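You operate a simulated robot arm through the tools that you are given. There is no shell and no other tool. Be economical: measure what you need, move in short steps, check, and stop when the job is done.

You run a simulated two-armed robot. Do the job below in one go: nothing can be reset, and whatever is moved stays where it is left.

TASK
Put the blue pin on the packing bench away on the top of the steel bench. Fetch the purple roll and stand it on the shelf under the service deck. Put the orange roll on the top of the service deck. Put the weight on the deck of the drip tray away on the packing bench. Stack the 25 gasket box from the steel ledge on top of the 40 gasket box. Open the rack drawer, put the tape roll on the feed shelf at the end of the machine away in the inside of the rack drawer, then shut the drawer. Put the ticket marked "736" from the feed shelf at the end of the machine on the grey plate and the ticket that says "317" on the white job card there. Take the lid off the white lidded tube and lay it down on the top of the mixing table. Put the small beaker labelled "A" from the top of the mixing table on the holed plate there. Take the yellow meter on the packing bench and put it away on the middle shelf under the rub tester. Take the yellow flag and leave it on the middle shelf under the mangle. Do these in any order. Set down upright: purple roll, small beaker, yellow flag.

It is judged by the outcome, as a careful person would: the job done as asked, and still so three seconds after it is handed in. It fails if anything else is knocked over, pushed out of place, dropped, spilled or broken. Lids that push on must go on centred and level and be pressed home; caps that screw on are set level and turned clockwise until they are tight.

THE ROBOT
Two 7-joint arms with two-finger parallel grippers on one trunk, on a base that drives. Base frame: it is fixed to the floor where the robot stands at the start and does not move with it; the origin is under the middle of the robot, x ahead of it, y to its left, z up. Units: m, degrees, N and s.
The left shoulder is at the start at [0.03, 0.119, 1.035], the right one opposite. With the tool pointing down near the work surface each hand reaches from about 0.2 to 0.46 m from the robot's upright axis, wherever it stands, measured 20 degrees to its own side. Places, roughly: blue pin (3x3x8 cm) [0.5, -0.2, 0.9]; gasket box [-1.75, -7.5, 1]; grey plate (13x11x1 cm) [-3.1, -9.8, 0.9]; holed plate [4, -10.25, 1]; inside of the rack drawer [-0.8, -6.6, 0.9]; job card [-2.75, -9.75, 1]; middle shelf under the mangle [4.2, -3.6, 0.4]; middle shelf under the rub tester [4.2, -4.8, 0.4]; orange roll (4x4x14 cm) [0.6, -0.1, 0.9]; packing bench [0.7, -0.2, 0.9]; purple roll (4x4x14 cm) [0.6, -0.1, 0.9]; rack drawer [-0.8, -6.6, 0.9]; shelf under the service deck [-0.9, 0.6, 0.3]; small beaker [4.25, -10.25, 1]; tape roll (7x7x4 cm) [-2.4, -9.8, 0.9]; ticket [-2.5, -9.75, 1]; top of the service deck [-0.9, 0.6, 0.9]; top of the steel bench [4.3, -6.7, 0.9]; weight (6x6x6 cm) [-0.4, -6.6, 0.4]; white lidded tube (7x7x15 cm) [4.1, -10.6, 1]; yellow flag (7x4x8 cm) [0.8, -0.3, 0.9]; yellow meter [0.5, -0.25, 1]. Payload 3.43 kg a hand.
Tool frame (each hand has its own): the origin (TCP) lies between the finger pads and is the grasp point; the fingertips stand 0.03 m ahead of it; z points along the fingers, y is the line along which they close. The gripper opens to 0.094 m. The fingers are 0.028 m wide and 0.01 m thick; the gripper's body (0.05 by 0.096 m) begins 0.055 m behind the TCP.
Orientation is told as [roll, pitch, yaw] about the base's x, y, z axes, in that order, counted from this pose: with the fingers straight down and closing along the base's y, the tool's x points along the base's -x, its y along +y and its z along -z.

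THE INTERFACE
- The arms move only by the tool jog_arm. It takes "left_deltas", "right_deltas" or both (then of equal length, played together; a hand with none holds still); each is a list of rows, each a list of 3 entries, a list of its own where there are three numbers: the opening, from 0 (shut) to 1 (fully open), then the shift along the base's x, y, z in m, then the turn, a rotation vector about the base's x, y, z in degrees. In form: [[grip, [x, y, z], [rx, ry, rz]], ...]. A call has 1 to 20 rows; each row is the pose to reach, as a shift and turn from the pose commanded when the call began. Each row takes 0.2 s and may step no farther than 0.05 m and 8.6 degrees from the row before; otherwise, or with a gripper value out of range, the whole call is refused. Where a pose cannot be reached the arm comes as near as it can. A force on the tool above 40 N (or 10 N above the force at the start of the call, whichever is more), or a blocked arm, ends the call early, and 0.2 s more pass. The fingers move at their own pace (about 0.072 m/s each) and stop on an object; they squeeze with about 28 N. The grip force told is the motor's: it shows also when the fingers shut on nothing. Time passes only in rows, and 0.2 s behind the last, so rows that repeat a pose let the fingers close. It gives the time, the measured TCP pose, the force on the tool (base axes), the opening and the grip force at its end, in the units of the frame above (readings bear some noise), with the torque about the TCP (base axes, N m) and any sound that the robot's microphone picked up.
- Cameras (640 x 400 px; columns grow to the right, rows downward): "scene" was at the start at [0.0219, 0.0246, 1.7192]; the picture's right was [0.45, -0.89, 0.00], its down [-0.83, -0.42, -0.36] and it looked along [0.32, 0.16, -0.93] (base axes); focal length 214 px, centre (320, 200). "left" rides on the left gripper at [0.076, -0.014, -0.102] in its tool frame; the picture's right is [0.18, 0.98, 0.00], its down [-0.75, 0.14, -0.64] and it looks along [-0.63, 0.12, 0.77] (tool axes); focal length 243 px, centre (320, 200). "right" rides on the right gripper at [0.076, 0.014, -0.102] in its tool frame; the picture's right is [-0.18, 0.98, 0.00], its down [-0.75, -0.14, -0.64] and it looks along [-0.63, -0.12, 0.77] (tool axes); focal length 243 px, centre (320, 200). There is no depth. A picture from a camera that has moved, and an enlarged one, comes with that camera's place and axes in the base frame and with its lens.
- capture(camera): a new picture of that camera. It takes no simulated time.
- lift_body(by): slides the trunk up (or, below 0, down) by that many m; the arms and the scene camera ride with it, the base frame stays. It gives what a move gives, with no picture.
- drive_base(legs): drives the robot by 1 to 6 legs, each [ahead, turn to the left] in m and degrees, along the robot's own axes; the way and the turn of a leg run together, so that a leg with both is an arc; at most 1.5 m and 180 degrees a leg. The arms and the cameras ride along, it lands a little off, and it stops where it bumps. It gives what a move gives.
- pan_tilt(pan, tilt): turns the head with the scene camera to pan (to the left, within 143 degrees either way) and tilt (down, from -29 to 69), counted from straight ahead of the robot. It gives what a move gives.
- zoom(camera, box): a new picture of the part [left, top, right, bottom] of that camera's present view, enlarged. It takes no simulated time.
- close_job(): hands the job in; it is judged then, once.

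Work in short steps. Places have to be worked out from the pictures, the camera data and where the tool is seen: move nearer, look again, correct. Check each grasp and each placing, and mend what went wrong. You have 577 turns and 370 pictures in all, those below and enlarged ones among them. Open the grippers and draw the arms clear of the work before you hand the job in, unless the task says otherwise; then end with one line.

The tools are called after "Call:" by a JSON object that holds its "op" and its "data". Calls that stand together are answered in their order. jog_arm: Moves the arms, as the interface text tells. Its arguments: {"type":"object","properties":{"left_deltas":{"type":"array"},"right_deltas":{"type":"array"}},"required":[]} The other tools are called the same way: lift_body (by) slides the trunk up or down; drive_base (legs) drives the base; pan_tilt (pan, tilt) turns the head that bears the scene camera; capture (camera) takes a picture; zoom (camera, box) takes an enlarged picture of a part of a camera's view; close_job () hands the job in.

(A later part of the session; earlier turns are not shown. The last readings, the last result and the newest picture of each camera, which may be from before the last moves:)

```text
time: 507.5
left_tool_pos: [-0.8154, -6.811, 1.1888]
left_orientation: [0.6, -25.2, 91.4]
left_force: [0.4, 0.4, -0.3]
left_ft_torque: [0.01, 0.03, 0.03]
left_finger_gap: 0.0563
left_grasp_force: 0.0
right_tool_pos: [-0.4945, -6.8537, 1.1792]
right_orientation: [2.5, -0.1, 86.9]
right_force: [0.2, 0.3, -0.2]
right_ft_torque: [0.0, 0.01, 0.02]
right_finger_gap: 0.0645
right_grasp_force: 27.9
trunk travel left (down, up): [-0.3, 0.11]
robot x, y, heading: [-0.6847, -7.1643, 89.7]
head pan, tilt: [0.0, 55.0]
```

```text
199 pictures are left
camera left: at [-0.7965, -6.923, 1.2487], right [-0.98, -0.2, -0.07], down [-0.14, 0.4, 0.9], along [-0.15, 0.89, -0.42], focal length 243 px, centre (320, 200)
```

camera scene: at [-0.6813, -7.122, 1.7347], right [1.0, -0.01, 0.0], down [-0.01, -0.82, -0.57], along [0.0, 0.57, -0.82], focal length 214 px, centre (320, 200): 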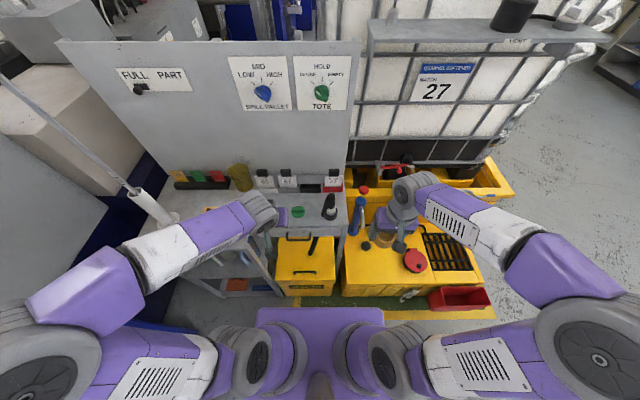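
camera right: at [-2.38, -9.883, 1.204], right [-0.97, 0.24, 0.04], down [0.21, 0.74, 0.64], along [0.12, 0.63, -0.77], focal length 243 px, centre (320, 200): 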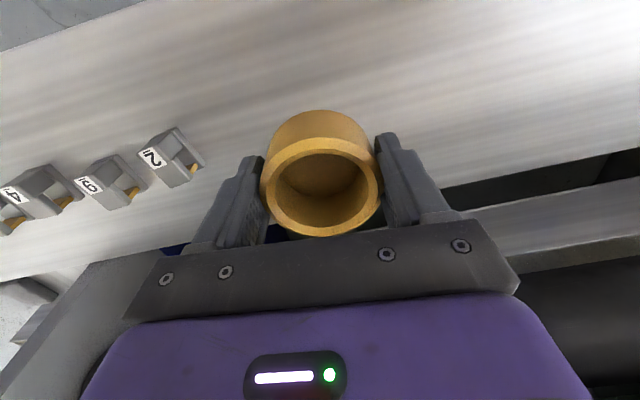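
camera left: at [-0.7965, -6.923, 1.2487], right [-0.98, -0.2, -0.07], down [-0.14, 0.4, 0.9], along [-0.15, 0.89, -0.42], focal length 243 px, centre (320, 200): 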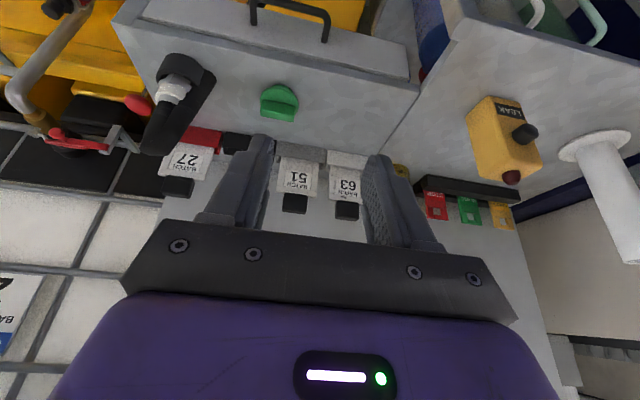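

Call:
{"op": "zoom", "data": {"camera": "scene", "box": [240, 180, 400, 280]}}

Call:
{"op": "zoom", "data": {"camera": "left", "box": [200, 0, 440, 130]}}

```text
4.00 times, centred on (320, 230) of scene
camera zoom: at [-0.6813, -7.122, 1.7347], right [1.0, -0.01, 0.0], down [-0.01, -0.82, -0.57], along [0.0, 0.57, -0.82], focal length 858 px, centre (320, 80)
```

zoom: 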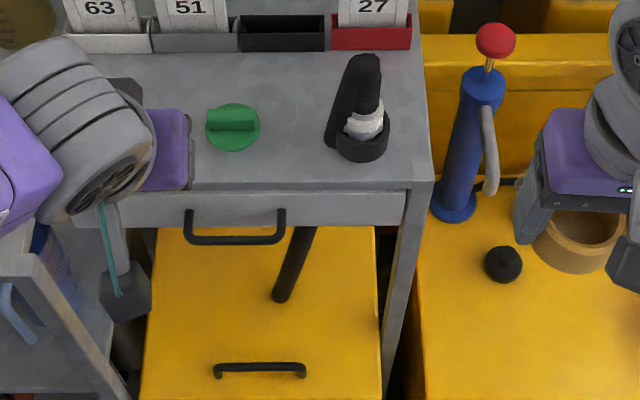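

```text
2.67 times, centred on (320, 65) of left
camera zoom: at [-0.7965, -6.923, 1.2487], right [-0.98, -0.2, -0.07], down [-0.14, 0.4, 0.9], along [-0.15, 0.89, -0.42], focal length 647 px, centre (320, 560)
```

zoom: 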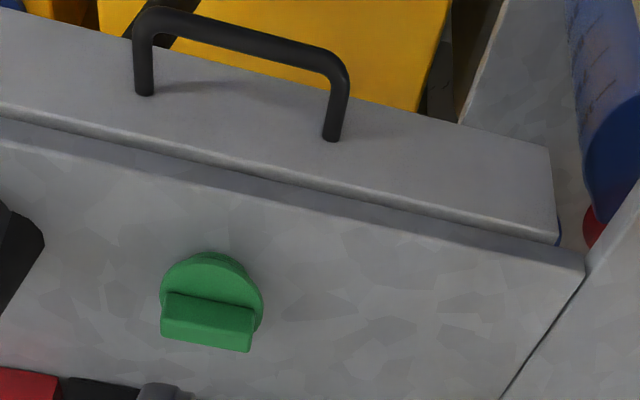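

Triangulating both views, the bar is at ≈[−0.772, −6.765, 0.94] and the drawer face at y≈−6.74. I rotate the left hand so its fingers close along y.

Call:
{"op": "jog_arm", "data": {"left_deltas": [[0.43, [0, -0.005, 0], [-1.7, 1.6, -7.5]], [0.43, [0, -0.01, 0], [-3.4, 3.3, -15]], [0.43, [0, -0.015, 0], [-5, 4.9, -22.4]], [0.43, [0, -0.02, 0], [-6.7, 6.5, -29.9]], [0.43, [0, -0.025, 0], [-8.4, 8.2, -37.4]], [0.43, [0, -0.03, 0], [-10, 9.8, -44.9]], [0.43, [0, -0.03, 0], [-11.7, 11.4, -52.4]], [0.43, [0, -0.03, 0], [-13.4, 13.1, -59.9]], [0.43, [0, -0.03, 0], [-15.1, 14.7, -67.4]], [0.43, [0, -0.03, 0], [-16.8, 16.3, -74.8]], [0.43, [0, -0.03, 0], [-18.4, 18, -82.3]], [0.43, [0, -0.03, 0], [-20.1, 19.6, -89.8]]]}}

Call:
{"op": "capture", "data": {"camera": "left"}}

```text
time: 510.1
left_tool_pos: [-0.8145, -6.8411, 1.1898]
left_orientation: [0.6, 0.0, -0.2]
left_force: [-0.2, -0.4, -0.6]
left_ft_torque: [0.02, 0.02, -0.01]
left_finger_gap: 0.0405
left_grasp_force: 0.0
right_tool_pos: [-0.4931, -6.8523, 1.1808]
right_orientation: [2.4, -0.2, 86.9]
right_force: [-0.3, -0.5, -0.1]
right_ft_torque: [0.02, -0.02, 0.0]
right_finger_gap: 0.0648
right_grasp_force: 28.2
trunk travel left (down, up): [-0.3, 0.11]
robot x, y, heading: [-0.6831, -7.1626, 89.3]
head pan, tilt: [0.0, 55.0]
```

```text
196 pictures are left
camera left: at [-0.8905, -6.8556, 1.2913], right [-0.18, 0.98, 0.01], down [0.75, 0.13, 0.64], along [0.63, 0.12, -0.77], focal length 243 px, centre (320, 200)
```

left: 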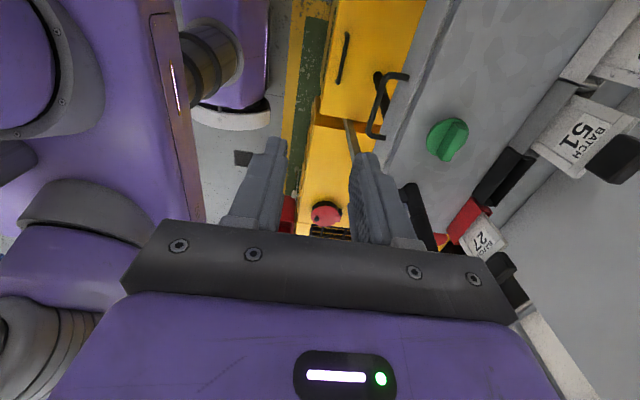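

I move above the bar and re-measure from close up.

Call:
{"op": "jog_arm", "data": {"left_deltas": [[0.43, [0.015, 0.015, -0.04], [0, 0, 0]], [0.43, [0.03, 0.03, -0.08], [0, 0, 0]], [0.43, [0.04, 0.045, -0.12], [0, 0, 0]], [0.43, [0.04, 0.05, -0.15], [0, 0, 0]]]}}

Call:
{"op": "capture", "data": {"camera": "left"}}

Call:
{"op": "zoom", "data": {"camera": "scene", "box": [240, 180, 400, 280]}}

```text
time: 511.1
left_tool_pos: [-0.7746, -6.7914, 1.0365]
left_orientation: [0.7, 0.0, 0.0]
left_force: [-0.4, -0.3, 0.5]
left_ft_torque: [-0.01, 0.03, 0.03]
left_finger_gap: 0.0404
left_grasp_force: 0.1
right_tool_pos: [-0.4946, -6.8519, 1.179]
right_orientation: [2.4, -0.1, 87.0]
right_force: [0.9, -0.6, -1.0]
right_ft_torque: [0.02, -0.01, -0.01]
right_finger_gap: 0.0646
right_grasp_force: 27.8
trunk travel left (down, up): [-0.3, 0.11]
robot x, y, heading: [-0.6824, -7.1638, 89.4]
head pan, tilt: [0.0, 55.0]
```

```text
195 pictures are left
camera left: at [-0.8508, -6.806, 1.139], right [-0.18, 0.98, 0.01], down [0.75, 0.13, 0.64], along [0.63, 0.13, -0.77], focal length 243 px, centre (320, 200)
```

left: 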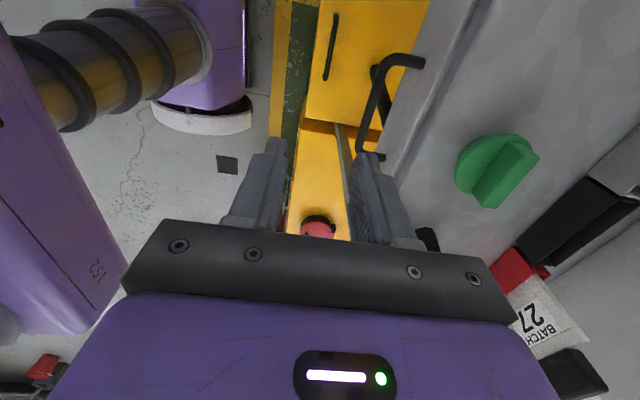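

```text
4.00 times, centred on (320, 230) of scene
camera zoom: at [-0.6816, -7.1215, 1.7346], right [1.0, -0.01, 0.0], down [-0.01, -0.82, -0.57], along [0.0, 0.57, -0.82], focal length 858 px, centre (320, 80)
```

zoom: 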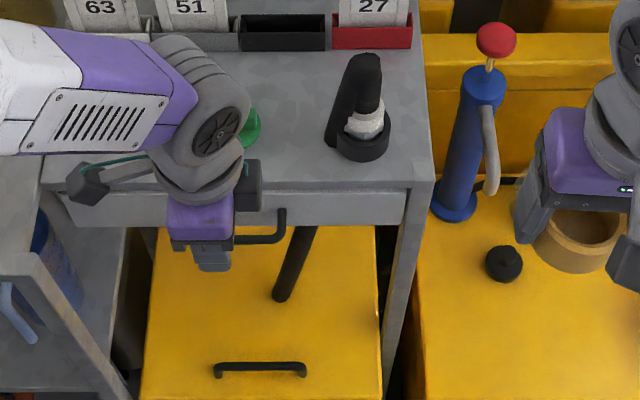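

I descend in front of the bar to measure its offset at finger height.

Call:
{"op": "jog_arm", "data": {"left_deltas": [[0.43, [0, 0, -0.035], [0, 0, 0]], [0.43, [0, 0, -0.07], [0, 0, 0]]]}}

Call:
{"op": "capture", "data": {"camera": "left"}}

```text
time: 511.7
left_tool_pos: [-0.7742, -6.7911, 0.969]
left_orientation: [0.7, 0.0, 0.0]
left_force: [0.9, 0.9, 0.4]
left_ft_torque: [0.03, 0.03, 0.0]
left_finger_gap: 0.0404
left_grasp_force: 0.1
right_tool_pos: [-0.4934, -6.8536, 1.1804]
right_orientation: [2.4, -0.1, 86.8]
right_force: [0.6, -0.1, -0.6]
right_ft_torque: [-0.02, 0.01, -0.03]
right_finger_gap: 0.0648
right_grasp_force: 27.7
trunk travel left (down, up): [-0.3, 0.11]
robot x, y, heading: [-0.6824, -7.1621, 89.5]
head pan, tilt: [0.0, 55.0]
```

```text
193 pictures are left
camera left: at [-0.8502, -6.8071, 1.07], right [-0.18, 0.98, 0.01], down [0.75, 0.13, 0.64], along [0.63, 0.13, -0.77], focal length 243 px, centre (320, 200)
```

left: 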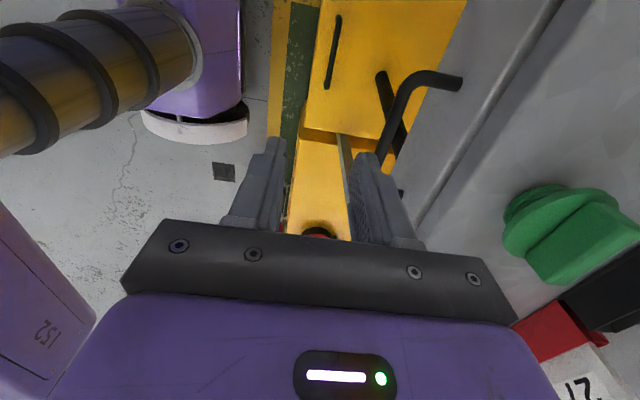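

Now consistent: bar ≈[y −6.73, z 0.875], face y≈−6.69 (3–4 cm gap). I straddle the bar: shift +5.4 cm in y, then lower.

Call:
{"op": "jog_arm", "data": {"left_deltas": [[0.43, [0, 0.03, 0], [0, 0, 0]], [0.43, [0, 0.054, 0], [0, 0, 0]], [0.43, [0, 0.054, -0.03], [0, 0, 0]]]}}

Call:
{"op": "capture", "data": {"camera": "left"}}

```text
time: 512.5
left_tool_pos: [-0.7737, -6.7385, 0.9374]
left_orientation: [0.6, -0.1, 0.1]
left_force: [0.5, 0.1, 0.2]
left_ft_torque: [0.0, -0.02, 0.0]
left_finger_gap: 0.0403
left_grasp_force: 0.0
right_tool_pos: [-0.4934, -6.8527, 1.1797]
right_orientation: [2.4, -0.1, 86.7]
right_force: [0.4, 0.6, -1.1]
right_ft_torque: [-0.01, 0.01, 0.0]
right_finger_gap: 0.065
right_grasp_force: 27.5
trunk travel left (down, up): [-0.3, 0.11]
robot x, y, heading: [-0.6835, -7.1655, 89.6]
head pan, tilt: [0.0, 55.0]
```

```text
192 pictures are left
camera left: at [-0.8494, -6.753, 1.0401], right [-0.18, 0.98, 0.01], down [0.75, 0.13, 0.64], along [0.63, 0.13, -0.77], focal length 243 px, centre (320, 200)
```

left: 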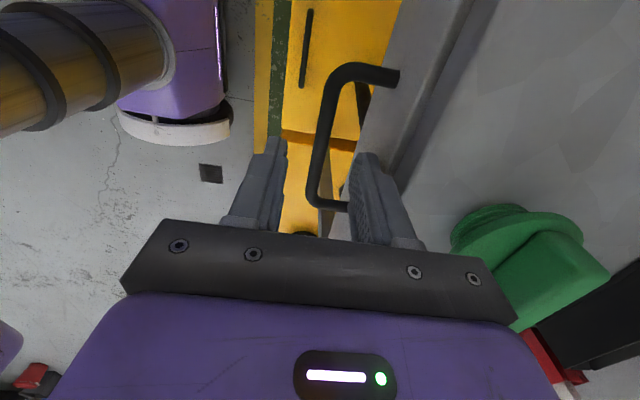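

The bar lies between the fingers. Lower 4.5 cm and close on it.

Call:
{"op": "jog_arm", "data": {"left_deltas": [[0.43, [0, 0, -0.02], [0, 0, 0]], [0.43, [0, 0, -0.043], [0, 0, 0]]]}}

Call:
{"op": "capture", "data": {"camera": "left"}}

```text
time: 513.1
left_tool_pos: [-0.773, -6.7383, 0.8958]
left_orientation: [0.5, 0.1, 0.0]
left_force: [0.3, -1.0, 0.9]
left_ft_torque: [0.0, 0.0, -0.02]
left_finger_gap: 0.0405
left_grasp_force: 0.1
right_tool_pos: [-0.4938, -6.8525, 1.1795]
right_orientation: [2.5, 0.0, 86.7]
right_force: [1.4, -0.4, -0.7]
right_ft_torque: [0.01, 0.0, 0.01]
right_finger_gap: 0.0648
right_grasp_force: 28.0
trunk travel left (down, up): [-0.3, 0.11]
robot x, y, heading: [-0.6811, -7.1658, 89.8]
head pan, tilt: [0.0, 55.0]
```

```text
191 pictures are left
camera left: at [-0.8495, -6.7536, 0.9981], right [-0.18, 0.98, 0.01], down [0.75, 0.13, 0.64], along [0.63, 0.13, -0.77], focal length 243 px, centre (320, 200)
```

left: 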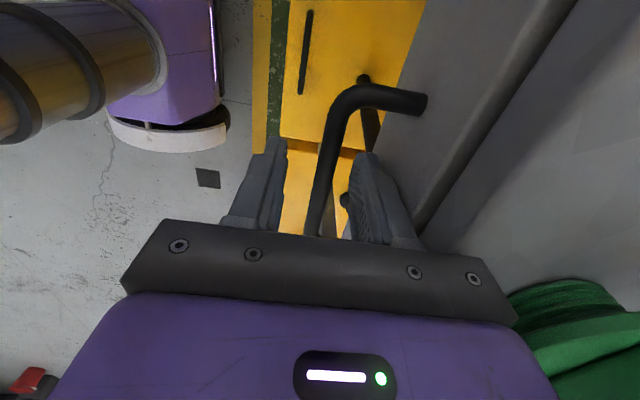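

Close on the bar and pull back ~3 cm to test.

Call:
{"op": "jog_arm", "data": {"left_deltas": [[0.2, [0, 0, 0], [0, 0, 0]], [0, [0, 0, 0], [0, 0, 0]], [0, [0, 0, 0], [0, 0, 0]], [0, [0, -0.01, 0], [0, 0, 0]], [0, [0, -0.02, 0], [0, 0, 0]], [0, [0, -0.03, 0], [0, 0, 0]]]}}

Call:
{"op": "capture", "data": {"camera": "left"}}

```text
time: 514.5
left_tool_pos: [-0.7734, -6.7703, 0.897]
left_orientation: [0.8, 0.0, -0.1]
left_force: [-1.3, 0.1, 23.7]
left_ft_torque: [0.0, -0.18, -1.36]
left_finger_gap: 0.01
left_grasp_force: 43.5
right_tool_pos: [-0.4939, -6.854, 1.1815]
right_orientation: [2.4, -0.3, 86.8]
right_force: [0.3, -0.3, -0.7]
right_ft_torque: [0.01, 0.0, -0.02]
right_finger_gap: 0.0648
right_grasp_force: 27.8
trunk travel left (down, up): [-0.3, 0.11]
robot x, y, heading: [-0.686, -7.1661, 89.6]
head pan, tilt: [0.0, 55.0]
```

```text
190 pictures are left
camera left: at [-0.8496, -6.7844, 0.9993], right [-0.18, 0.98, 0.01], down [0.75, 0.13, 0.64], along [0.63, 0.13, -0.76], focal length 243 px, centre (320, 200)
```

left: 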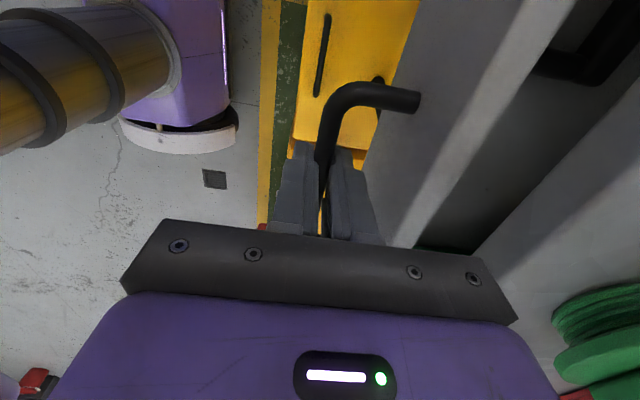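

The drawer moves. I keep pulling.

Call:
{"op": "jog_arm", "data": {"left_deltas": [[0, [0, -0.02, 0.0005], [0, 0, 0]], [0, [0, -0.04, 0.0005], [0, 0, 0]], [0, [0, -0.06, 0.0005], [0, 0, 0]], [0, [0, -0.08, 0.0005], [0, 0, 0]], [0, [0, -0.1, 0.0005], [0, 0, 0]], [0, [0, -0.12, 0.0005], [0, 0, 0]]]}}

Call:
{"op": "capture", "data": {"camera": "left"}}

Call:
{"op": "zoom", "data": {"camera": "scene", "box": [220, 180, 420, 305]}}

```text
time: 515.9
left_tool_pos: [-0.773, -6.8877, 0.8976]
left_orientation: [0.8, 0.0, -0.1]
left_force: [11.2, -0.1, 31.7]
left_ft_torque: [-0.05, -0.47, -1.1]
left_finger_gap: 0.0099
left_grasp_force: 43.4
right_tool_pos: [-0.4914, -6.8561, 1.1806]
right_orientation: [2.4, -0.2, 86.8]
right_force: [-0.2, -0.2, -1.0]
right_ft_torque: [-0.03, 0.0, -0.01]
right_finger_gap: 0.0646
right_grasp_force: 28.3
trunk travel left (down, up): [-0.3, 0.11]
robot x, y, heading: [-0.6873, -7.1656, 89.5]
head pan, tilt: [0.0, 55.0]
```

```text
189 pictures are left
camera left: at [-0.8497, -6.9022, 0.9994], right [-0.18, 0.98, 0.01], down [0.75, 0.13, 0.64], along [0.63, 0.13, -0.76], focal length 243 px, centre (320, 200)
```

left: 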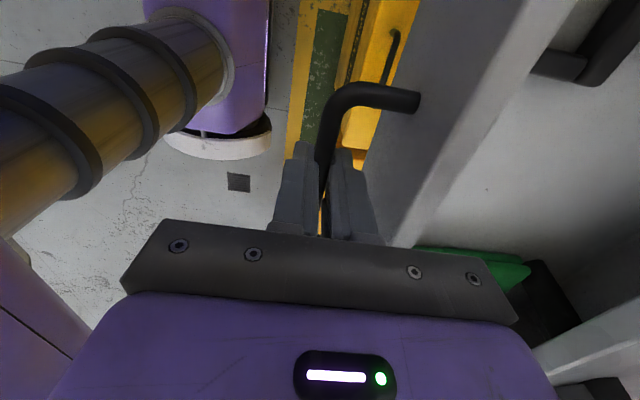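

```text
3.20 times, centred on (320, 242) of scene
camera zoom: at [-0.6792, -7.1242, 1.7348], right [1.0, -0.01, 0.0], down [-0.01, -0.82, -0.57], along [0.0, 0.57, -0.82], focal length 686 px, centre (320, 64)
```

zoom: 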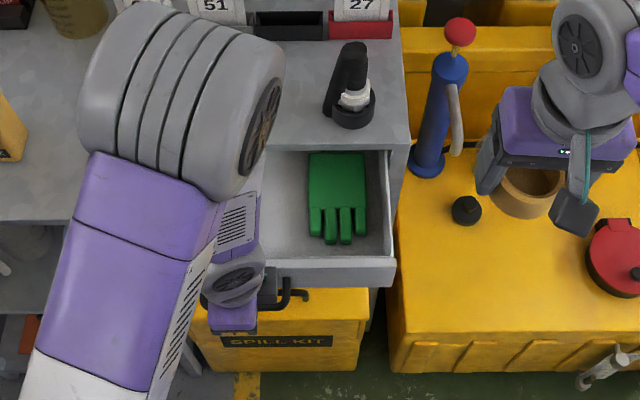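

Drawer is open ~15 cm (green glove inside). I release the handle and raise the left hand to see the whole inside.

Call:
{"op": "jog_arm", "data": {"left_deltas": [[0.3, [0, 0, 0], [0, 0, 0]], [0.43, [0, 0, 0], [0, 0, 0]], [0.43, [0, 0, 0.03], [0, 0, 0]], [0.43, [0, 0, 0.07], [0, 0, 0]], [0.43, [-0.02, 0, 0.11], [0, 0, 0]], [0.43, [-0.05, 0, 0.15], [0, 0, 0]], [0.43, [-0.08, 0, 0.19], [0, 0, 0]], [0.43, [-0.11, 0.0, 0.23], [0, 0, 0]], [0.43, [-0.14, 0.0, 0.26], [0, 0, 0]], [0.43, [-0.18, 0.0, 0.28], [0, 0, 0]]]}}

Call:
{"op": "zoom", "data": {"camera": "scene", "box": [220, 180, 420, 305]}}

Call:
{"op": "capture", "data": {"camera": "right"}}

```text
time: 518.1
left_tool_pos: [-0.9558, -6.8867, 1.1778]
left_orientation: [0.6, 0.0, 0.0]
left_force: [0.2, 0.1, -1.0]
left_ft_torque: [-0.03, -0.01, -0.03]
left_finger_gap: 0.0401
left_grasp_force: 0.1
right_tool_pos: [-0.4949, -6.8534, 1.1801]
right_orientation: [2.4, -0.1, 86.8]
right_force: [-0.1, -0.1, 0.3]
right_ft_torque: [-0.01, -0.02, 0.01]
right_finger_gap: 0.0647
right_grasp_force: 27.5
trunk travel left (down, up): [-0.3, 0.11]
robot x, y, heading: [-0.6894, -7.1656, 89.4]
head pan, tilt: [0.0, 55.0]
```

```text
3.20 times, centred on (320, 242) of scene
camera zoom: at [-0.6824, -7.1225, 1.7346], right [1.0, -0.01, 0.0], down [-0.01, -0.82, -0.57], along [0.0, 0.57, -0.82], focal length 686 px, centre (320, 64)
```

zoom: 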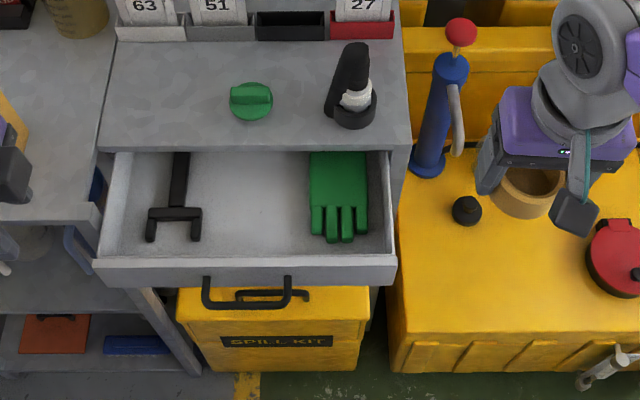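

```text
186 pictures are left
camera right: at [-0.5084, -6.9295, 1.2826], right [-0.97, 0.24, 0.04], down [0.21, 0.74, 0.64], along [0.12, 0.63, -0.77], focal length 243 px, centre (320, 200)
```

right: 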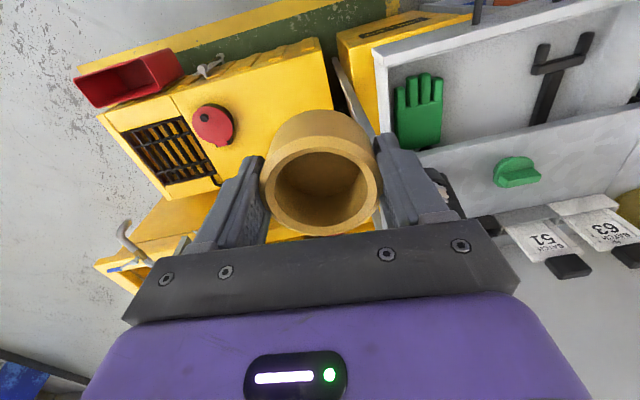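

Free space in the middle of the drawer, around [−0.772, −6.75]. I bring the tape over it and lower.

Call:
{"op": "jog_arm", "data": {"right_deltas": [[0.4, [-0.045, 0, 0], [0, 0, 0]], [0.4, [-0.09, 0.0, 0], [0, 0, 0]], [0.4, [-0.135, 0.01, 0], [0, 0, 0]], [0.4, [-0.18, 0.03, 0], [0, 0, 0]], [0.4, [-0.22, 0.05, 0], [0, 0, 0]], [0.4, [-0.255, 0.08, 0], [0, 0, 0]], [0.4, [-0.277, 0.103, 0], [0, 0, 0]], [0.4, [-0.277, 0.103, -0.04], [0, 0, 0]], [0.4, [-0.277, 0.103, -0.08], [0, 0, 0]], [0.4, [-0.277, 0.103, -0.12], [0, 0, 0]], [0.4, [-0.277, 0.103, -0.16], [0, 0, 0]], [0.4, [-0.277, 0.103, -0.2], [0, 0, 0]]]}}

Call:
{"op": "capture", "data": {"camera": "right"}}

Call:
{"op": "zoom", "data": {"camera": "scene", "box": [220, 180, 420, 305]}}

```text
time: 520.7
left_tool_pos: [-0.9561, -6.8849, 1.178]
left_orientation: [0.6, -0.1, 0.0]
left_force: [0.5, 0.0, 0.7]
left_ft_torque: [-0.02, -0.01, 0.02]
left_finger_gap: 0.0405
left_grasp_force: 0.2
right_tool_pos: [-0.7704, -6.7493, 0.9789]
right_orientation: [2.4, -0.1, 86.9]
right_force: [0.4, 0.7, -0.3]
right_ft_torque: [0.01, 0.01, -0.01]
right_finger_gap: 0.0649
right_grasp_force: 27.8
trunk travel left (down, up): [-0.3, 0.11]
robot x, y, heading: [-0.683, -7.1635, 89.6]
head pan, tilt: [0.0, 55.0]
```

```text
185 pictures are left
camera right: at [-0.7842, -6.8246, 1.082], right [-0.97, 0.24, 0.04], down [0.21, 0.74, 0.64], along [0.12, 0.63, -0.77], focal length 243 px, centre (320, 200)
```

right: 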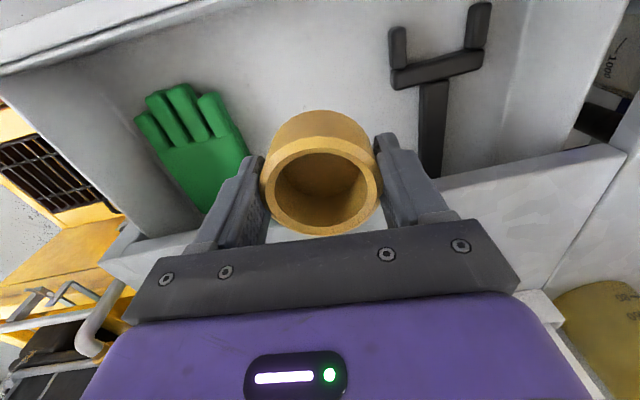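

```text
3.20 times, centred on (320, 242) of scene
camera zoom: at [-0.682, -7.1211, 1.7346], right [1.0, -0.01, 0.0], down [-0.01, -0.82, -0.57], along [0.0, 0.57, -0.82], focal length 686 px, centre (320, 64)
```

zoom: 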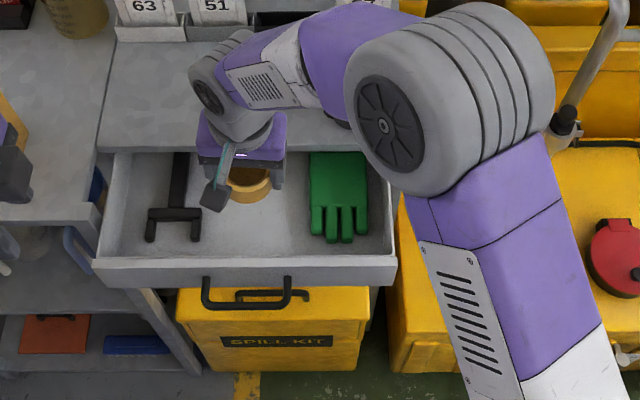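

Good. Shift 8 mm toward me and lower to the drawer floor.

Call:
{"op": "jog_arm", "data": {"right_deltas": [[0.4, [-0.003, -0.008, -0.03], [0, 0, 0]], [0.4, [-0.003, -0.008, -0.06], [0, 0, 0]], [0.4, [-0.003, -0.008, -0.08], [0, 0, 0]]]}}

Call:
{"op": "jog_arm", "data": {"right_deltas": [[0.4, [0, 0, -0.005], [0, 0, 0]]]}}

Call:
{"op": "jog_arm", "data": {"right_deltas": [[0.4, [0, 0, -0.004], [0, 0, 0]]]}}

```text
time: 521.5
left_tool_pos: [-0.9555, -6.8857, 1.177]
left_orientation: [0.6, 0.0, 0.0]
left_force: [0.1, 0.0, 0.9]
left_ft_torque: [0.0, 0.0, 0.0]
left_finger_gap: 0.0402
left_grasp_force: 0.1
right_tool_pos: [-0.7739, -6.756, 0.8996]
right_orientation: [2.4, -0.1, 86.8]
right_force: [0.5, -0.1, -0.9]
right_ft_torque: [-0.02, -0.01, -0.02]
right_finger_gap: 0.0647
right_grasp_force: 27.9
trunk travel left (down, up): [-0.3, 0.11]
robot x, y, heading: [-0.683, -7.1631, 89.6]
head pan, tilt: [0.0, 55.0]
```

```text
time: 521.9
left_tool_pos: [-0.9554, -6.8865, 1.1783]
left_orientation: [0.6, 0.0, 0.0]
left_force: [-0.3, 0.3, -0.6]
left_ft_torque: [0.03, 0.02, 0.0]
left_finger_gap: 0.0403
left_grasp_force: 0.1
right_tool_pos: [-0.7744, -6.7563, 0.8953]
right_orientation: [2.4, -0.1, 86.8]
right_force: [0.8, -0.1, -0.8]
right_ft_torque: [0.01, -0.01, 0.01]
right_finger_gap: 0.0649
right_grasp_force: 27.9
trunk travel left (down, up): [-0.3, 0.11]
robot x, y, heading: [-0.6841, -7.1645, 89.5]
head pan, tilt: [0.0, 55.0]
```

```text
time: 522.3
left_tool_pos: [-0.9543, -6.8872, 1.1764]
left_orientation: [0.5, 0.0, 0.0]
left_force: [-1.1, 0.6, 0.4]
left_ft_torque: [-0.01, 0.0, -0.01]
left_finger_gap: 0.0406
left_grasp_force: 0.1
right_tool_pos: [-0.7742, -6.7566, 0.8917]
right_orientation: [2.5, -0.1, 86.9]
right_force: [0.0, 0.3, -0.7]
right_ft_torque: [0.05, 0.04, 0.0]
right_finger_gap: 0.0649
right_grasp_force: 27.9
trunk travel left (down, up): [-0.3, 0.11]
robot x, y, heading: [-0.6844, -7.1606, 89.6]
head pan, tilt: [0.0, 55.0]
```

Call:
{"op": "jog_arm", "data": {"right_deltas": [[0.4, [0, 0, -0.005], [0, 0, 0]]]}}

Call:
{"op": "jog_arm", "data": {"right_deltas": [[0.4, [0, 0, -0.005], [0, 0, 0]]]}}

Call:
{"op": "capture", "data": {"camera": "right"}}

```text
time: 522.7
left_tool_pos: [-0.9544, -6.8875, 1.1783]
left_orientation: [0.7, -0.1, 0.1]
left_force: [-0.3, 0.6, 0.0]
left_ft_torque: [0.02, -0.05, 0.02]
left_finger_gap: 0.0403
left_grasp_force: 0.0
right_tool_pos: [-0.7747, -6.7568, 0.8893]
right_orientation: [2.6, -0.4, 86.8]
right_force: [3.0, -0.1, 24.3]
right_ft_torque: [-0.26, -0.66, 0.04]
right_finger_gap: 0.065
right_grasp_force: 28.2
trunk travel left (down, up): [-0.3, 0.11]
robot x, y, heading: [-0.6862, -7.1608, 89.5]
head pan, tilt: [0.0, 55.0]
```

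```text
time: 523.1
left_tool_pos: [-0.9546, -6.886, 1.179]
left_orientation: [0.6, 0.0, 0.0]
left_force: [-0.3, 0.2, 0.4]
left_ft_torque: [-0.02, 0.02, -0.02]
left_finger_gap: 0.0401
left_grasp_force: 0.1
right_tool_pos: [-0.7742, -6.7542, 0.8886]
right_orientation: [2.6, -0.6, 86.8]
right_force: [3.6, -0.8, 17.4]
right_ft_torque: [-0.23, -0.57, 0.03]
right_finger_gap: 0.0651
right_grasp_force: 28.5
trunk travel left (down, up): [-0.3, 0.11]
robot x, y, heading: [-0.6832, -7.1613, 89.6]
head pan, tilt: [0.0, 55.0]
stopped in row 1 (right hand): the force on the tool passed its limit at 46 N (the readings are from after the stop); the commanded pose is now the measured one
```

```text
183 pictures are left
camera right: at [-0.7877, -6.8303, 0.9909], right [-0.97, 0.24, 0.05], down [0.21, 0.74, 0.64], along [0.12, 0.63, -0.77], focal length 243 px, centre (320, 200)
```

right: 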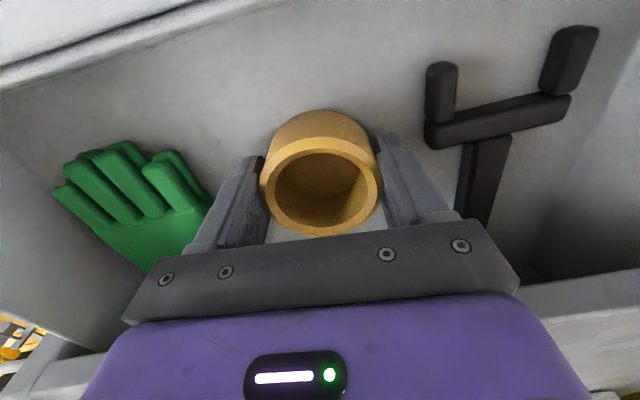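

Tape is on the drawer floor. Ease up slightly, open, rise and move aside.

Call:
{"op": "jog_arm", "data": {"right_deltas": [[0.4, [0, 0, 0.004], [0, 0, 0]], [0.7, [0, 0, 0.004], [0, 0, 0]], [0.84, [0, 0, 0.004], [0, 0, 0]], [0.84, [0, 0, 0.03], [0, 0, 0]], [0.84, [0, 0, 0.07], [0, 0, 0]], [0.84, [0, 0, 0.11], [0, 0, 0]], [0.84, [0, -0.01, 0.15], [0, 0, 0]], [0.84, [0.02, -0.03, 0.19], [0, 0, 0]], [0.84, [0.05, -0.05, 0.22], [0, 0, 0]], [0.84, [0.09, -0.06, 0.24], [0, 0, 0]], [0.84, [0.13, -0.07, 0.26], [0, 0, 0]], [0.84, [0.17, -0.08, 0.27], [0, 0, 0]], [0.84, [0.21, -0.09, 0.28], [0, 0, 0]], [0.84, [0.25, -0.1, 0.29], [0, 0, 0]]]}}

Call:
{"op": "zoom", "data": {"camera": "scene", "box": [220, 180, 420, 305]}}

```text
time: 526.1
left_tool_pos: [-0.9543, -6.8882, 1.1789]
left_orientation: [0.6, 0.1, 0.1]
left_force: [-0.4, 0.0, -0.7]
left_ft_torque: [0.03, -0.01, 0.0]
left_finger_gap: 0.0403
left_grasp_force: 0.1
right_tool_pos: [-0.5234, -6.8543, 1.1782]
right_orientation: [2.6, -0.4, 86.9]
right_force: [-0.3, -0.2, 0.1]
right_ft_torque: [-0.01, 0.01, 0.0]
right_finger_gap: 0.0789
right_grasp_force: 0.1
trunk travel left (down, up): [-0.3, 0.11]
robot x, y, heading: [-0.6845, -7.1635, 89.1]
head pan, tilt: [0.0, 55.0]
```

```text
3.20 times, centred on (320, 242) of scene
camera zoom: at [-0.6803, -7.1229, 1.7347], right [1.0, -0.01, 0.0], down [-0.01, -0.82, -0.57], along [0.0, 0.57, -0.82], focal length 686 px, centre (320, 64)
```

zoom: 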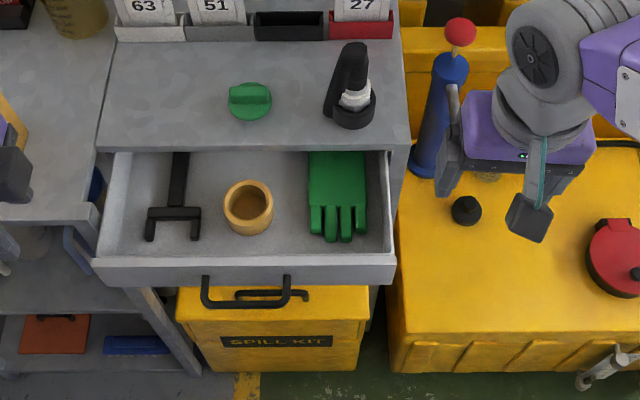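

Tape rests inside. Now I return the left hand to the handle by the reverse path.

Call:
{"op": "jog_arm", "data": {"left_deltas": [[0.43, [0.04, 0, -0.02], [0, 0, 0]], [0.43, [0.07, 0, -0.05], [0, 0, 0]], [0.43, [0.1, 0, -0.09], [0, 0, 0]], [0.43, [0.13, 0, -0.13], [0, 0, 0]], [0.43, [0.16, 0, -0.17], [0, 0, 0]], [0.43, [0.181, 0, -0.2], [0, 0, 0]], [0.43, [0.181, 0, -0.235], [0, 0, 0]]]}}

Call:
{"op": "capture", "data": {"camera": "left"}}

```text
time: 527.7
left_tool_pos: [-0.7735, -6.8863, 0.9413]
left_orientation: [0.6, 0.0, -0.1]
left_force: [-1.6, 0.3, -0.5]
left_ft_torque: [-0.01, -0.01, -0.03]
left_finger_gap: 0.0404
left_grasp_force: 0.1
right_tool_pos: [-0.5246, -6.8543, 1.1784]
right_orientation: [2.7, -0.4, 86.8]
right_force: [0.4, 0.3, -0.2]
right_ft_torque: [0.05, 0.0, -0.04]
right_finger_gap: 0.079
right_grasp_force: 0.0
trunk travel left (down, up): [-0.3, 0.11]
robot x, y, heading: [-0.6805, -7.1621, 89.4]
head pan, tilt: [0.0, 55.0]
```

```text
181 pictures are left
camera left: at [-0.8499, -6.9017, 1.0438], right [-0.18, 0.98, 0.01], down [0.75, 0.13, 0.64], along [0.63, 0.13, -0.77], focal length 243 px, centre (320, 200)
```

left: 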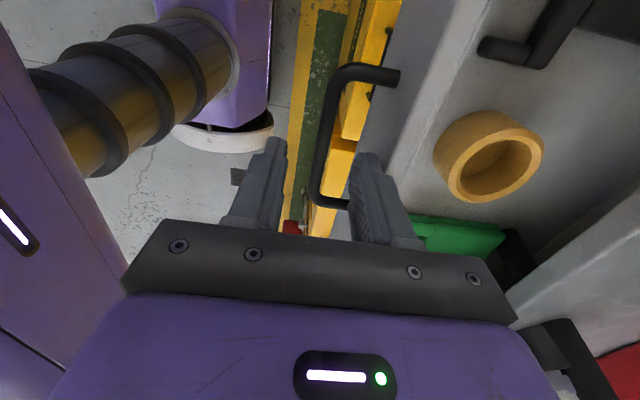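

Aligned as before. Lower, grip the bar and push the drawer shut.

Call:
{"op": "jog_arm", "data": {"left_deltas": [[0.43, [0, 0, -0.02], [0, 0, 0]], [0.43, [0, 0, -0.043], [0, 0, 0]], [0.2, [0, 0, -0.043], [0, 0, 0]], [0.1, [0, 0, -0.043], [0, 0, 0]], [0.1, [0, 0.02, -0.043], [0, 0, 0]], [0.1, [0, 0.04, -0.043], [0, 0, 0]], [0.1, [0, 0.06, -0.043], [0, 0, 0]], [0.1, [0, 0.08, -0.043], [0, 0, 0]], [0.1, [0, 0.1, -0.043], [0, 0, 0]], [0.1, [0, 0.12, -0.043], [0, 0, 0]], [0.1, [0, 0.135, -0.043], [0, 0, 0]], [0.1, [0, 0.145, -0.043], [0, 0, 0]]]}}

Call:
{"op": "zoom", "data": {"camera": "scene", "box": [220, 180, 420, 305]}}

Call:
{"op": "capture", "data": {"camera": "left"}}

```text
time: 530.3
left_tool_pos: [-0.7746, -6.741, 0.9001]
left_orientation: [0.6, 0.0, 0.1]
left_force: [0.0, 0.4, -1.2]
left_ft_torque: [-0.01, 0.04, -0.01]
left_finger_gap: 0.0104
left_grasp_force: 1.0
right_tool_pos: [-0.5241, -6.8537, 1.1789]
right_orientation: [2.5, -0.4, 86.7]
right_force: [-0.1, -1.0, -0.2]
right_ft_torque: [-0.01, 0.04, -0.01]
right_finger_gap: 0.0788
right_grasp_force: 0.0
trunk travel left (down, up): [-0.3, 0.11]
robot x, y, heading: [-0.6874, -7.1622, 89.6]
head pan, tilt: [0.0, 55.0]
```

```text
3.20 times, centred on (320, 242) of scene
camera zoom: at [-0.6817, -7.1217, 1.7346], right [1.0, -0.01, 0.0], down [-0.01, -0.82, -0.57], along [0.0, 0.57, -0.82], focal length 686 px, centre (320, 64)
```

zoom: 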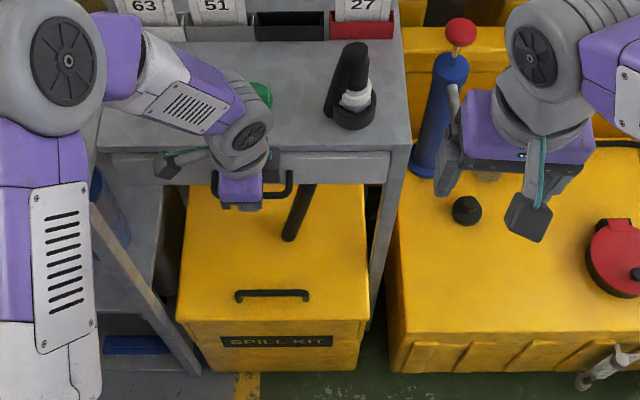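

```text
179 pictures are left
camera left: at [-0.8508, -6.7564, 1.0017], right [-0.18, 0.98, 0.01], down [0.75, 0.13, 0.64], along [0.63, 0.13, -0.77], focal length 243 px, centre (320, 200)
```

left: 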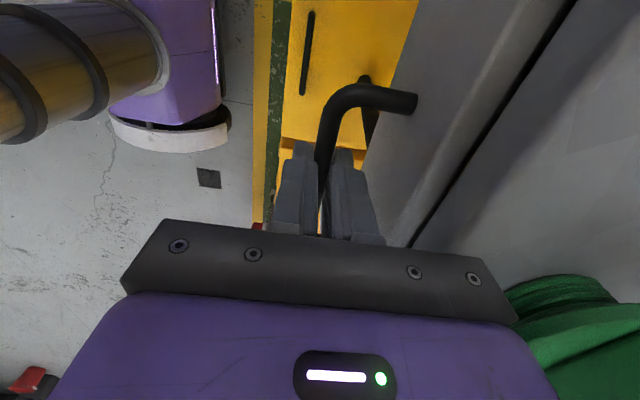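

Almost shut (thin dark gap). I push the rest until it resists.

Call:
{"op": "jog_arm", "data": {"left_deltas": [[0.1, [0, 0.004, 0], [0, 0, 0]], [0.1, [0, 0.008, 0], [0, 0, 0]], [0.1, [0, 0.012, 0], [0, 0, 0]], [0.1, [0, 0.016, 0], [0, 0, 0]]]}}

Call:
{"op": "capture", "data": {"camera": "left"}}

```text
time: 531.3
left_tool_pos: [-0.7741, -6.7298, 0.9006]
left_orientation: [0.3, 0.1, 0.0]
left_force: [0.5, -21.2, -3.3]
left_ft_torque: [-0.15, 0.06, -0.35]
left_finger_gap: 0.0215
left_grasp_force: 10.8
right_tool_pos: [-0.5243, -6.8569, 1.1776]
right_orientation: [2.6, -0.5, 86.8]
right_force: [-0.6, 0.0, -0.2]
right_ft_torque: [0.0, 0.01, 0.02]
right_finger_gap: 0.079
right_grasp_force: 0.2
trunk travel left (down, up): [-0.3, 0.11]
robot x, y, heading: [-0.6856, -7.1636, 89.5]
head pan, tilt: [0.0, 55.0]
```

```text
178 pictures are left
camera left: at [-0.85, -6.7445, 1.0016], right [-0.18, 0.98, 0.01], down [0.76, 0.14, 0.64], along [0.63, 0.12, -0.77], focal length 243 px, centre (320, 200)
```

left: 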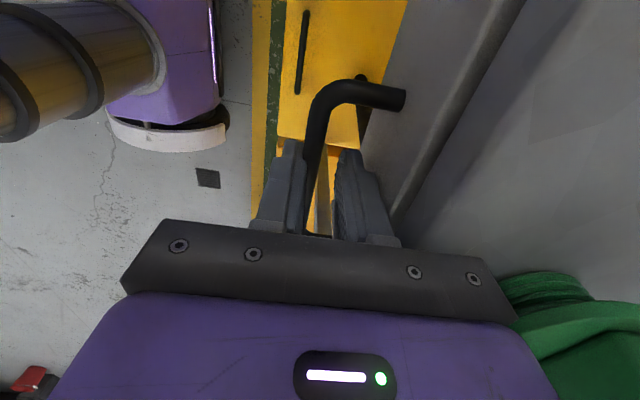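

The drawer is shut (resists at 21 N, no gap). I release, lift clear, and reset the left hand.

Call:
{"op": "jog_arm", "data": {"left_deltas": [[0.43, [0, -0.006, 0], [0, 0, 0]], [0.43, [0, -0.01, 0], [0, 0, 0]], [0.43, [0, -0.01, 0.03], [0, 0, 0]], [0.43, [0, -0.01, 0.07], [0, 0, 0]], [0.43, [0, -0.02, 0.11], [0, 0, 0]], [0.43, [0, -0.05, 0.15], [0, 0, 0]], [0.43, [0, -0.08, 0.18], [0, 0, 0]], [0.43, [-0.03, -0.09, 0.21], [0, 0, 0]], [0.43, [-0.06, -0.09, 0.24], [0, 0, 0]], [0.43, [-0.09, -0.1, 0.27], [0, 0, 0]]]}}

Call:
{"op": "jog_arm", "data": {"left_deltas": [[0.43, [0, 0, 0], [0, 0, 8]], [0.43, [0, 0, 0], [0, 0, 16]], [0.43, [0, 0, 0], [0, 0, 24]], [0.43, [0, 0, 0], [0, 0, 32]], [0.43, [0, 0, 0], [0, 0, 40]], [0.43, [0, 0, 0], [0, 0, 48]], [0.43, [0, 0, 0], [0, 0, 56]], [0.43, [0, 0, 0], [0, 0, 64]], [0.43, [0, 0, 0], [0, 0, 72]], [0.43, [0, 0, 0], [0, 0, 80]], [0.43, [0, 0, 0], [0, 0, 88]]]}}

Call:
{"op": "zoom", "data": {"camera": "scene", "box": [220, 180, 500, 305]}}

```text
time: 533.5
left_tool_pos: [-0.8652, -6.8257, 1.1701]
left_orientation: [0.7, 0.0, -0.1]
left_force: [-0.4, -0.3, 0.4]
left_ft_torque: [-0.03, 0.01, 0.0]
left_finger_gap: 0.0402
left_grasp_force: 0.0
right_tool_pos: [-0.5253, -6.8555, 1.1797]
right_orientation: [2.5, -0.5, 86.9]
right_force: [-0.3, -0.3, -0.3]
right_ft_torque: [-0.03, 0.0, -0.01]
right_finger_gap: 0.0789
right_grasp_force: 0.1
trunk travel left (down, up): [-0.3, 0.11]
robot x, y, heading: [-0.6839, -7.1623, 89.4]
head pan, tilt: [0.0, 55.0]
```

```text
time: 535.9
left_tool_pos: [-0.865, -6.8265, 1.1692]
left_orientation: [0.6, 0.0, 88.2]
left_force: [0.4, 0.0, 0.2]
left_ft_torque: [0.0, 0.0, -0.01]
left_finger_gap: 0.0407
left_grasp_force: 0.0
right_tool_pos: [-0.5245, -6.8543, 1.1779]
right_orientation: [2.5, -0.4, 86.9]
right_force: [-0.4, 0.2, -0.1]
right_ft_torque: [-0.01, -0.01, 0.06]
right_finger_gap: 0.0792
right_grasp_force: 0.1
trunk travel left (down, up): [-0.3, 0.11]
robot x, y, heading: [-0.6848, -7.1662, 89.4]
head pan, tilt: [0.0, 55.0]
```

```text
2.29 times, centred on (360, 242) of scene
camera zoom: at [-0.6814, -7.122, 1.7346], right [1.0, -0.01, 0.0], down [-0.01, -0.82, -0.57], along [0.0, 0.57, -0.82], focal length 490 px, centre (229, 103)
```

zoom: 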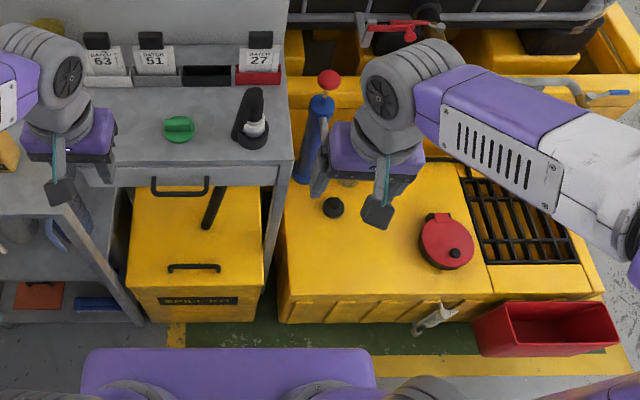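

Drawer closed. Now I back off and turn to the machine ledge for the gasket boxes.

Call:
{"op": "drive_base", "data": {"legs": [[-0.33, 0], [0, 90], [0.2, 0]]}}

Call:
{"op": "capture", "data": {"camera": "scene"}}

```text
time: 543.0
left_tool_pos: [-1.2328, -7.6524, 1.1696]
left_orientation: [0.5, -0.1, 175.7]
left_force: [0.6, -0.1, 0.1]
left_ft_torque: [0.01, 0.0, 0.03]
left_finger_gap: 0.0404
left_grasp_force: 0.0
right_tool_pos: [-1.1897, -7.3132, 1.1782]
right_orientation: [2.6, -0.4, 174.6]
right_force: [-0.9, -0.2, 0.2]
right_ft_torque: [-0.02, -0.02, 0.02]
right_finger_gap: 0.0791
right_grasp_force: 0.0
trunk travel left (down, up): [-0.3, 0.11]
robot x, y, heading: [-0.8889, -7.4851, 177.6]
head pan, tilt: [0.0, 55.0]
```

```text
176 pictures are left
camera scene: at [-0.9286, -7.4839, 1.7346], right [0.05, 1.0, 0.0], down [0.82, -0.04, -0.57], along [-0.57, 0.03, -0.82], focal length 214 px, centre (320, 200)
```

scene: 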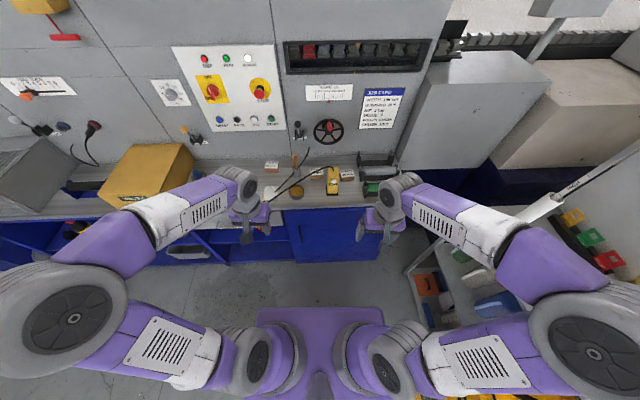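

Call:
{"op": "zoom", "data": {"camera": "scene", "box": [240, 140, 400, 220]}}

```text
4.00 times, centred on (320, 180) of scene
camera zoom: at [-0.9286, -7.4839, 1.7346], right [0.05, 1.0, 0.0], down [0.82, -0.04, -0.57], along [-0.57, 0.03, -0.82], focal length 858 px, centre (320, 280)
```

zoom: 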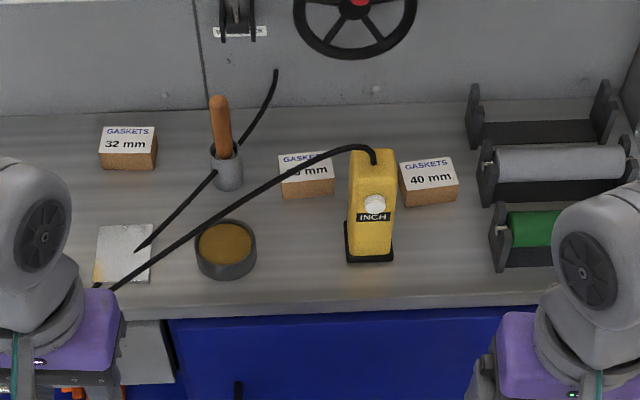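

Triangulated: ledge z≈0.84; 25-box top ≈[−1.72, −7.462, 0.876], 40-box ≈[−1.694, −7.299], pendant at [−1.586, −7.385] up to 1.03 with a cable arching at x≈−1.575. I'll use the right hand, yawed so its camera is away from the cable. First rotate it and drive in.

Call:
{"op": "jog_arm", "data": {"right_deltas": [[0.84, [0, 0, 0.005], [0, 0, 8]], [0.84, [0, 0, 0.01], [0, 0, 16]], [0.84, [0, 0, 0.015], [0, 0, 24]], [0.84, [0, 0, 0.02], [0, 0, 32]], [0.84, [0, 0, 0.02], [0, 0, 40]], [0.84, [0, 0, 0.02], [0, 0, 48]], [0.84, [0, 0, 0.02], [0, 0, 56]], [0.84, [0, 0, 0.02], [0, 0, 64]], [0.84, [0, 0, 0.02], [0, 0, 72]], [0.84, [0, 0, 0.02], [0, 0, 80]], [0.84, [0, 0, 0.02], [0, 0, 88]]]}}

Call:
{"op": "drive_base", "data": {"legs": [[0.15, 17], [0.15, -14.5]]}}

Call:
{"op": "capture", "data": {"camera": "right"}}

Call:
{"op": "capture", "data": {"camera": "scene"}}

```text
time: 545.4
left_tool_pos: [-1.2323, -7.6511, 1.1702]
left_orientation: [0.6, 0.0, 175.8]
left_force: [-1.1, 0.4, 0.3]
left_ft_torque: [0.01, 0.01, -0.01]
left_finger_gap: 0.0402
left_grasp_force: 0.0
right_tool_pos: [-1.1899, -7.3148, 1.1988]
right_orientation: [2.6, -0.4, -97.3]
right_force: [0.9, 0.1, -0.3]
right_ft_torque: [-0.01, -0.01, 0.02]
right_finger_gap: 0.0791
right_grasp_force: 0.1
trunk travel left (down, up): [-0.3, 0.11]
robot x, y, heading: [-0.8879, -7.4823, 177.2]
head pan, tilt: [0.0, 55.0]
```

```text
time: 547.8
left_tool_pos: [-1.5247, -7.699, 1.1698]
left_orientation: [0.5, 0.2, 178.2]
left_force: [-0.1, 0.3, -0.3]
left_ft_torque: [-0.01, -0.03, 0.02]
left_finger_gap: 0.0405
left_grasp_force: 0.1
right_tool_pos: [-1.4982, -7.3603, 1.1977]
right_orientation: [2.6, -0.5, -95.0]
right_force: [0.5, -0.5, -0.7]
right_ft_torque: [-0.05, 0.01, 0.0]
right_finger_gap: 0.0791
right_grasp_force: 0.0
trunk travel left (down, up): [-0.3, 0.11]
robot x, y, heading: [-1.1909, -7.5175, 179.7]
head pan, tilt: [0.0, 55.0]
```

```text
174 pictures are left
camera right: at [-1.4804, -7.2843, 1.2995], right [0.96, -0.27, 0.05], down [-0.23, -0.73, 0.64], along [-0.14, -0.63, -0.77], focal length 243 px, centre (320, 200)
```

right: 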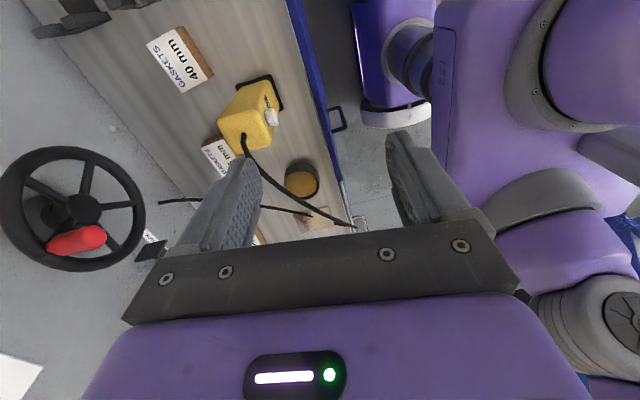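

```text
173 pictures are left
camera scene: at [-1.2285, -7.5186, 1.7346], right [0.0, 1.0, 0.0], down [0.82, 0.0, -0.57], along [-0.57, 0.0, -0.82], focal length 214 px, centre (320, 200)
```

scene: 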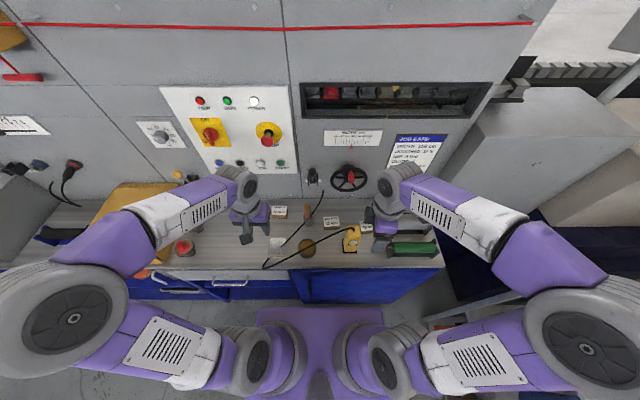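

Call:
{"op": "zoom", "data": {"camera": "scene", "box": [260, 170, 440, 270]}}

Call:
{"op": "zoom", "data": {"camera": "right", "box": [130, 10, 330, 190]}}

```text
3.56 times, centred on (350, 220) of scene
camera zoom: at [-1.2285, -7.5186, 1.7346], right [0.0, 1.0, 0.0], down [0.82, 0.0, -0.57], along [-0.57, 0.0, -0.82], focal length 763 px, centre (213, 129)
```

zoom: 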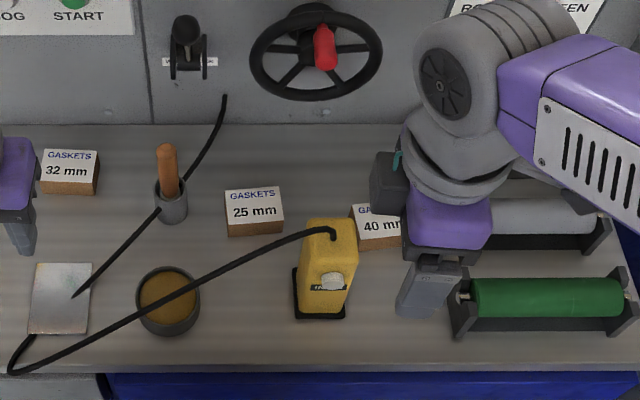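

```text
2.22 times, centred on (230, 100) of right
camera zoom: at [-1.4804, -7.2843, 1.2995], right [0.96, -0.27, 0.05], down [-0.23, -0.73, 0.64], along [-0.14, -0.63, -0.77], focal length 539 px, centre (520, 422)
```

zoom: 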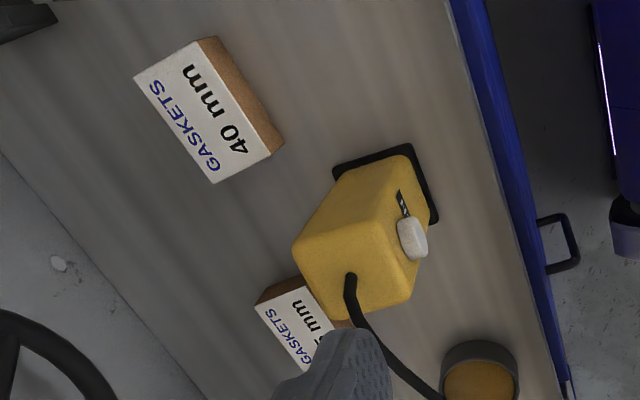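

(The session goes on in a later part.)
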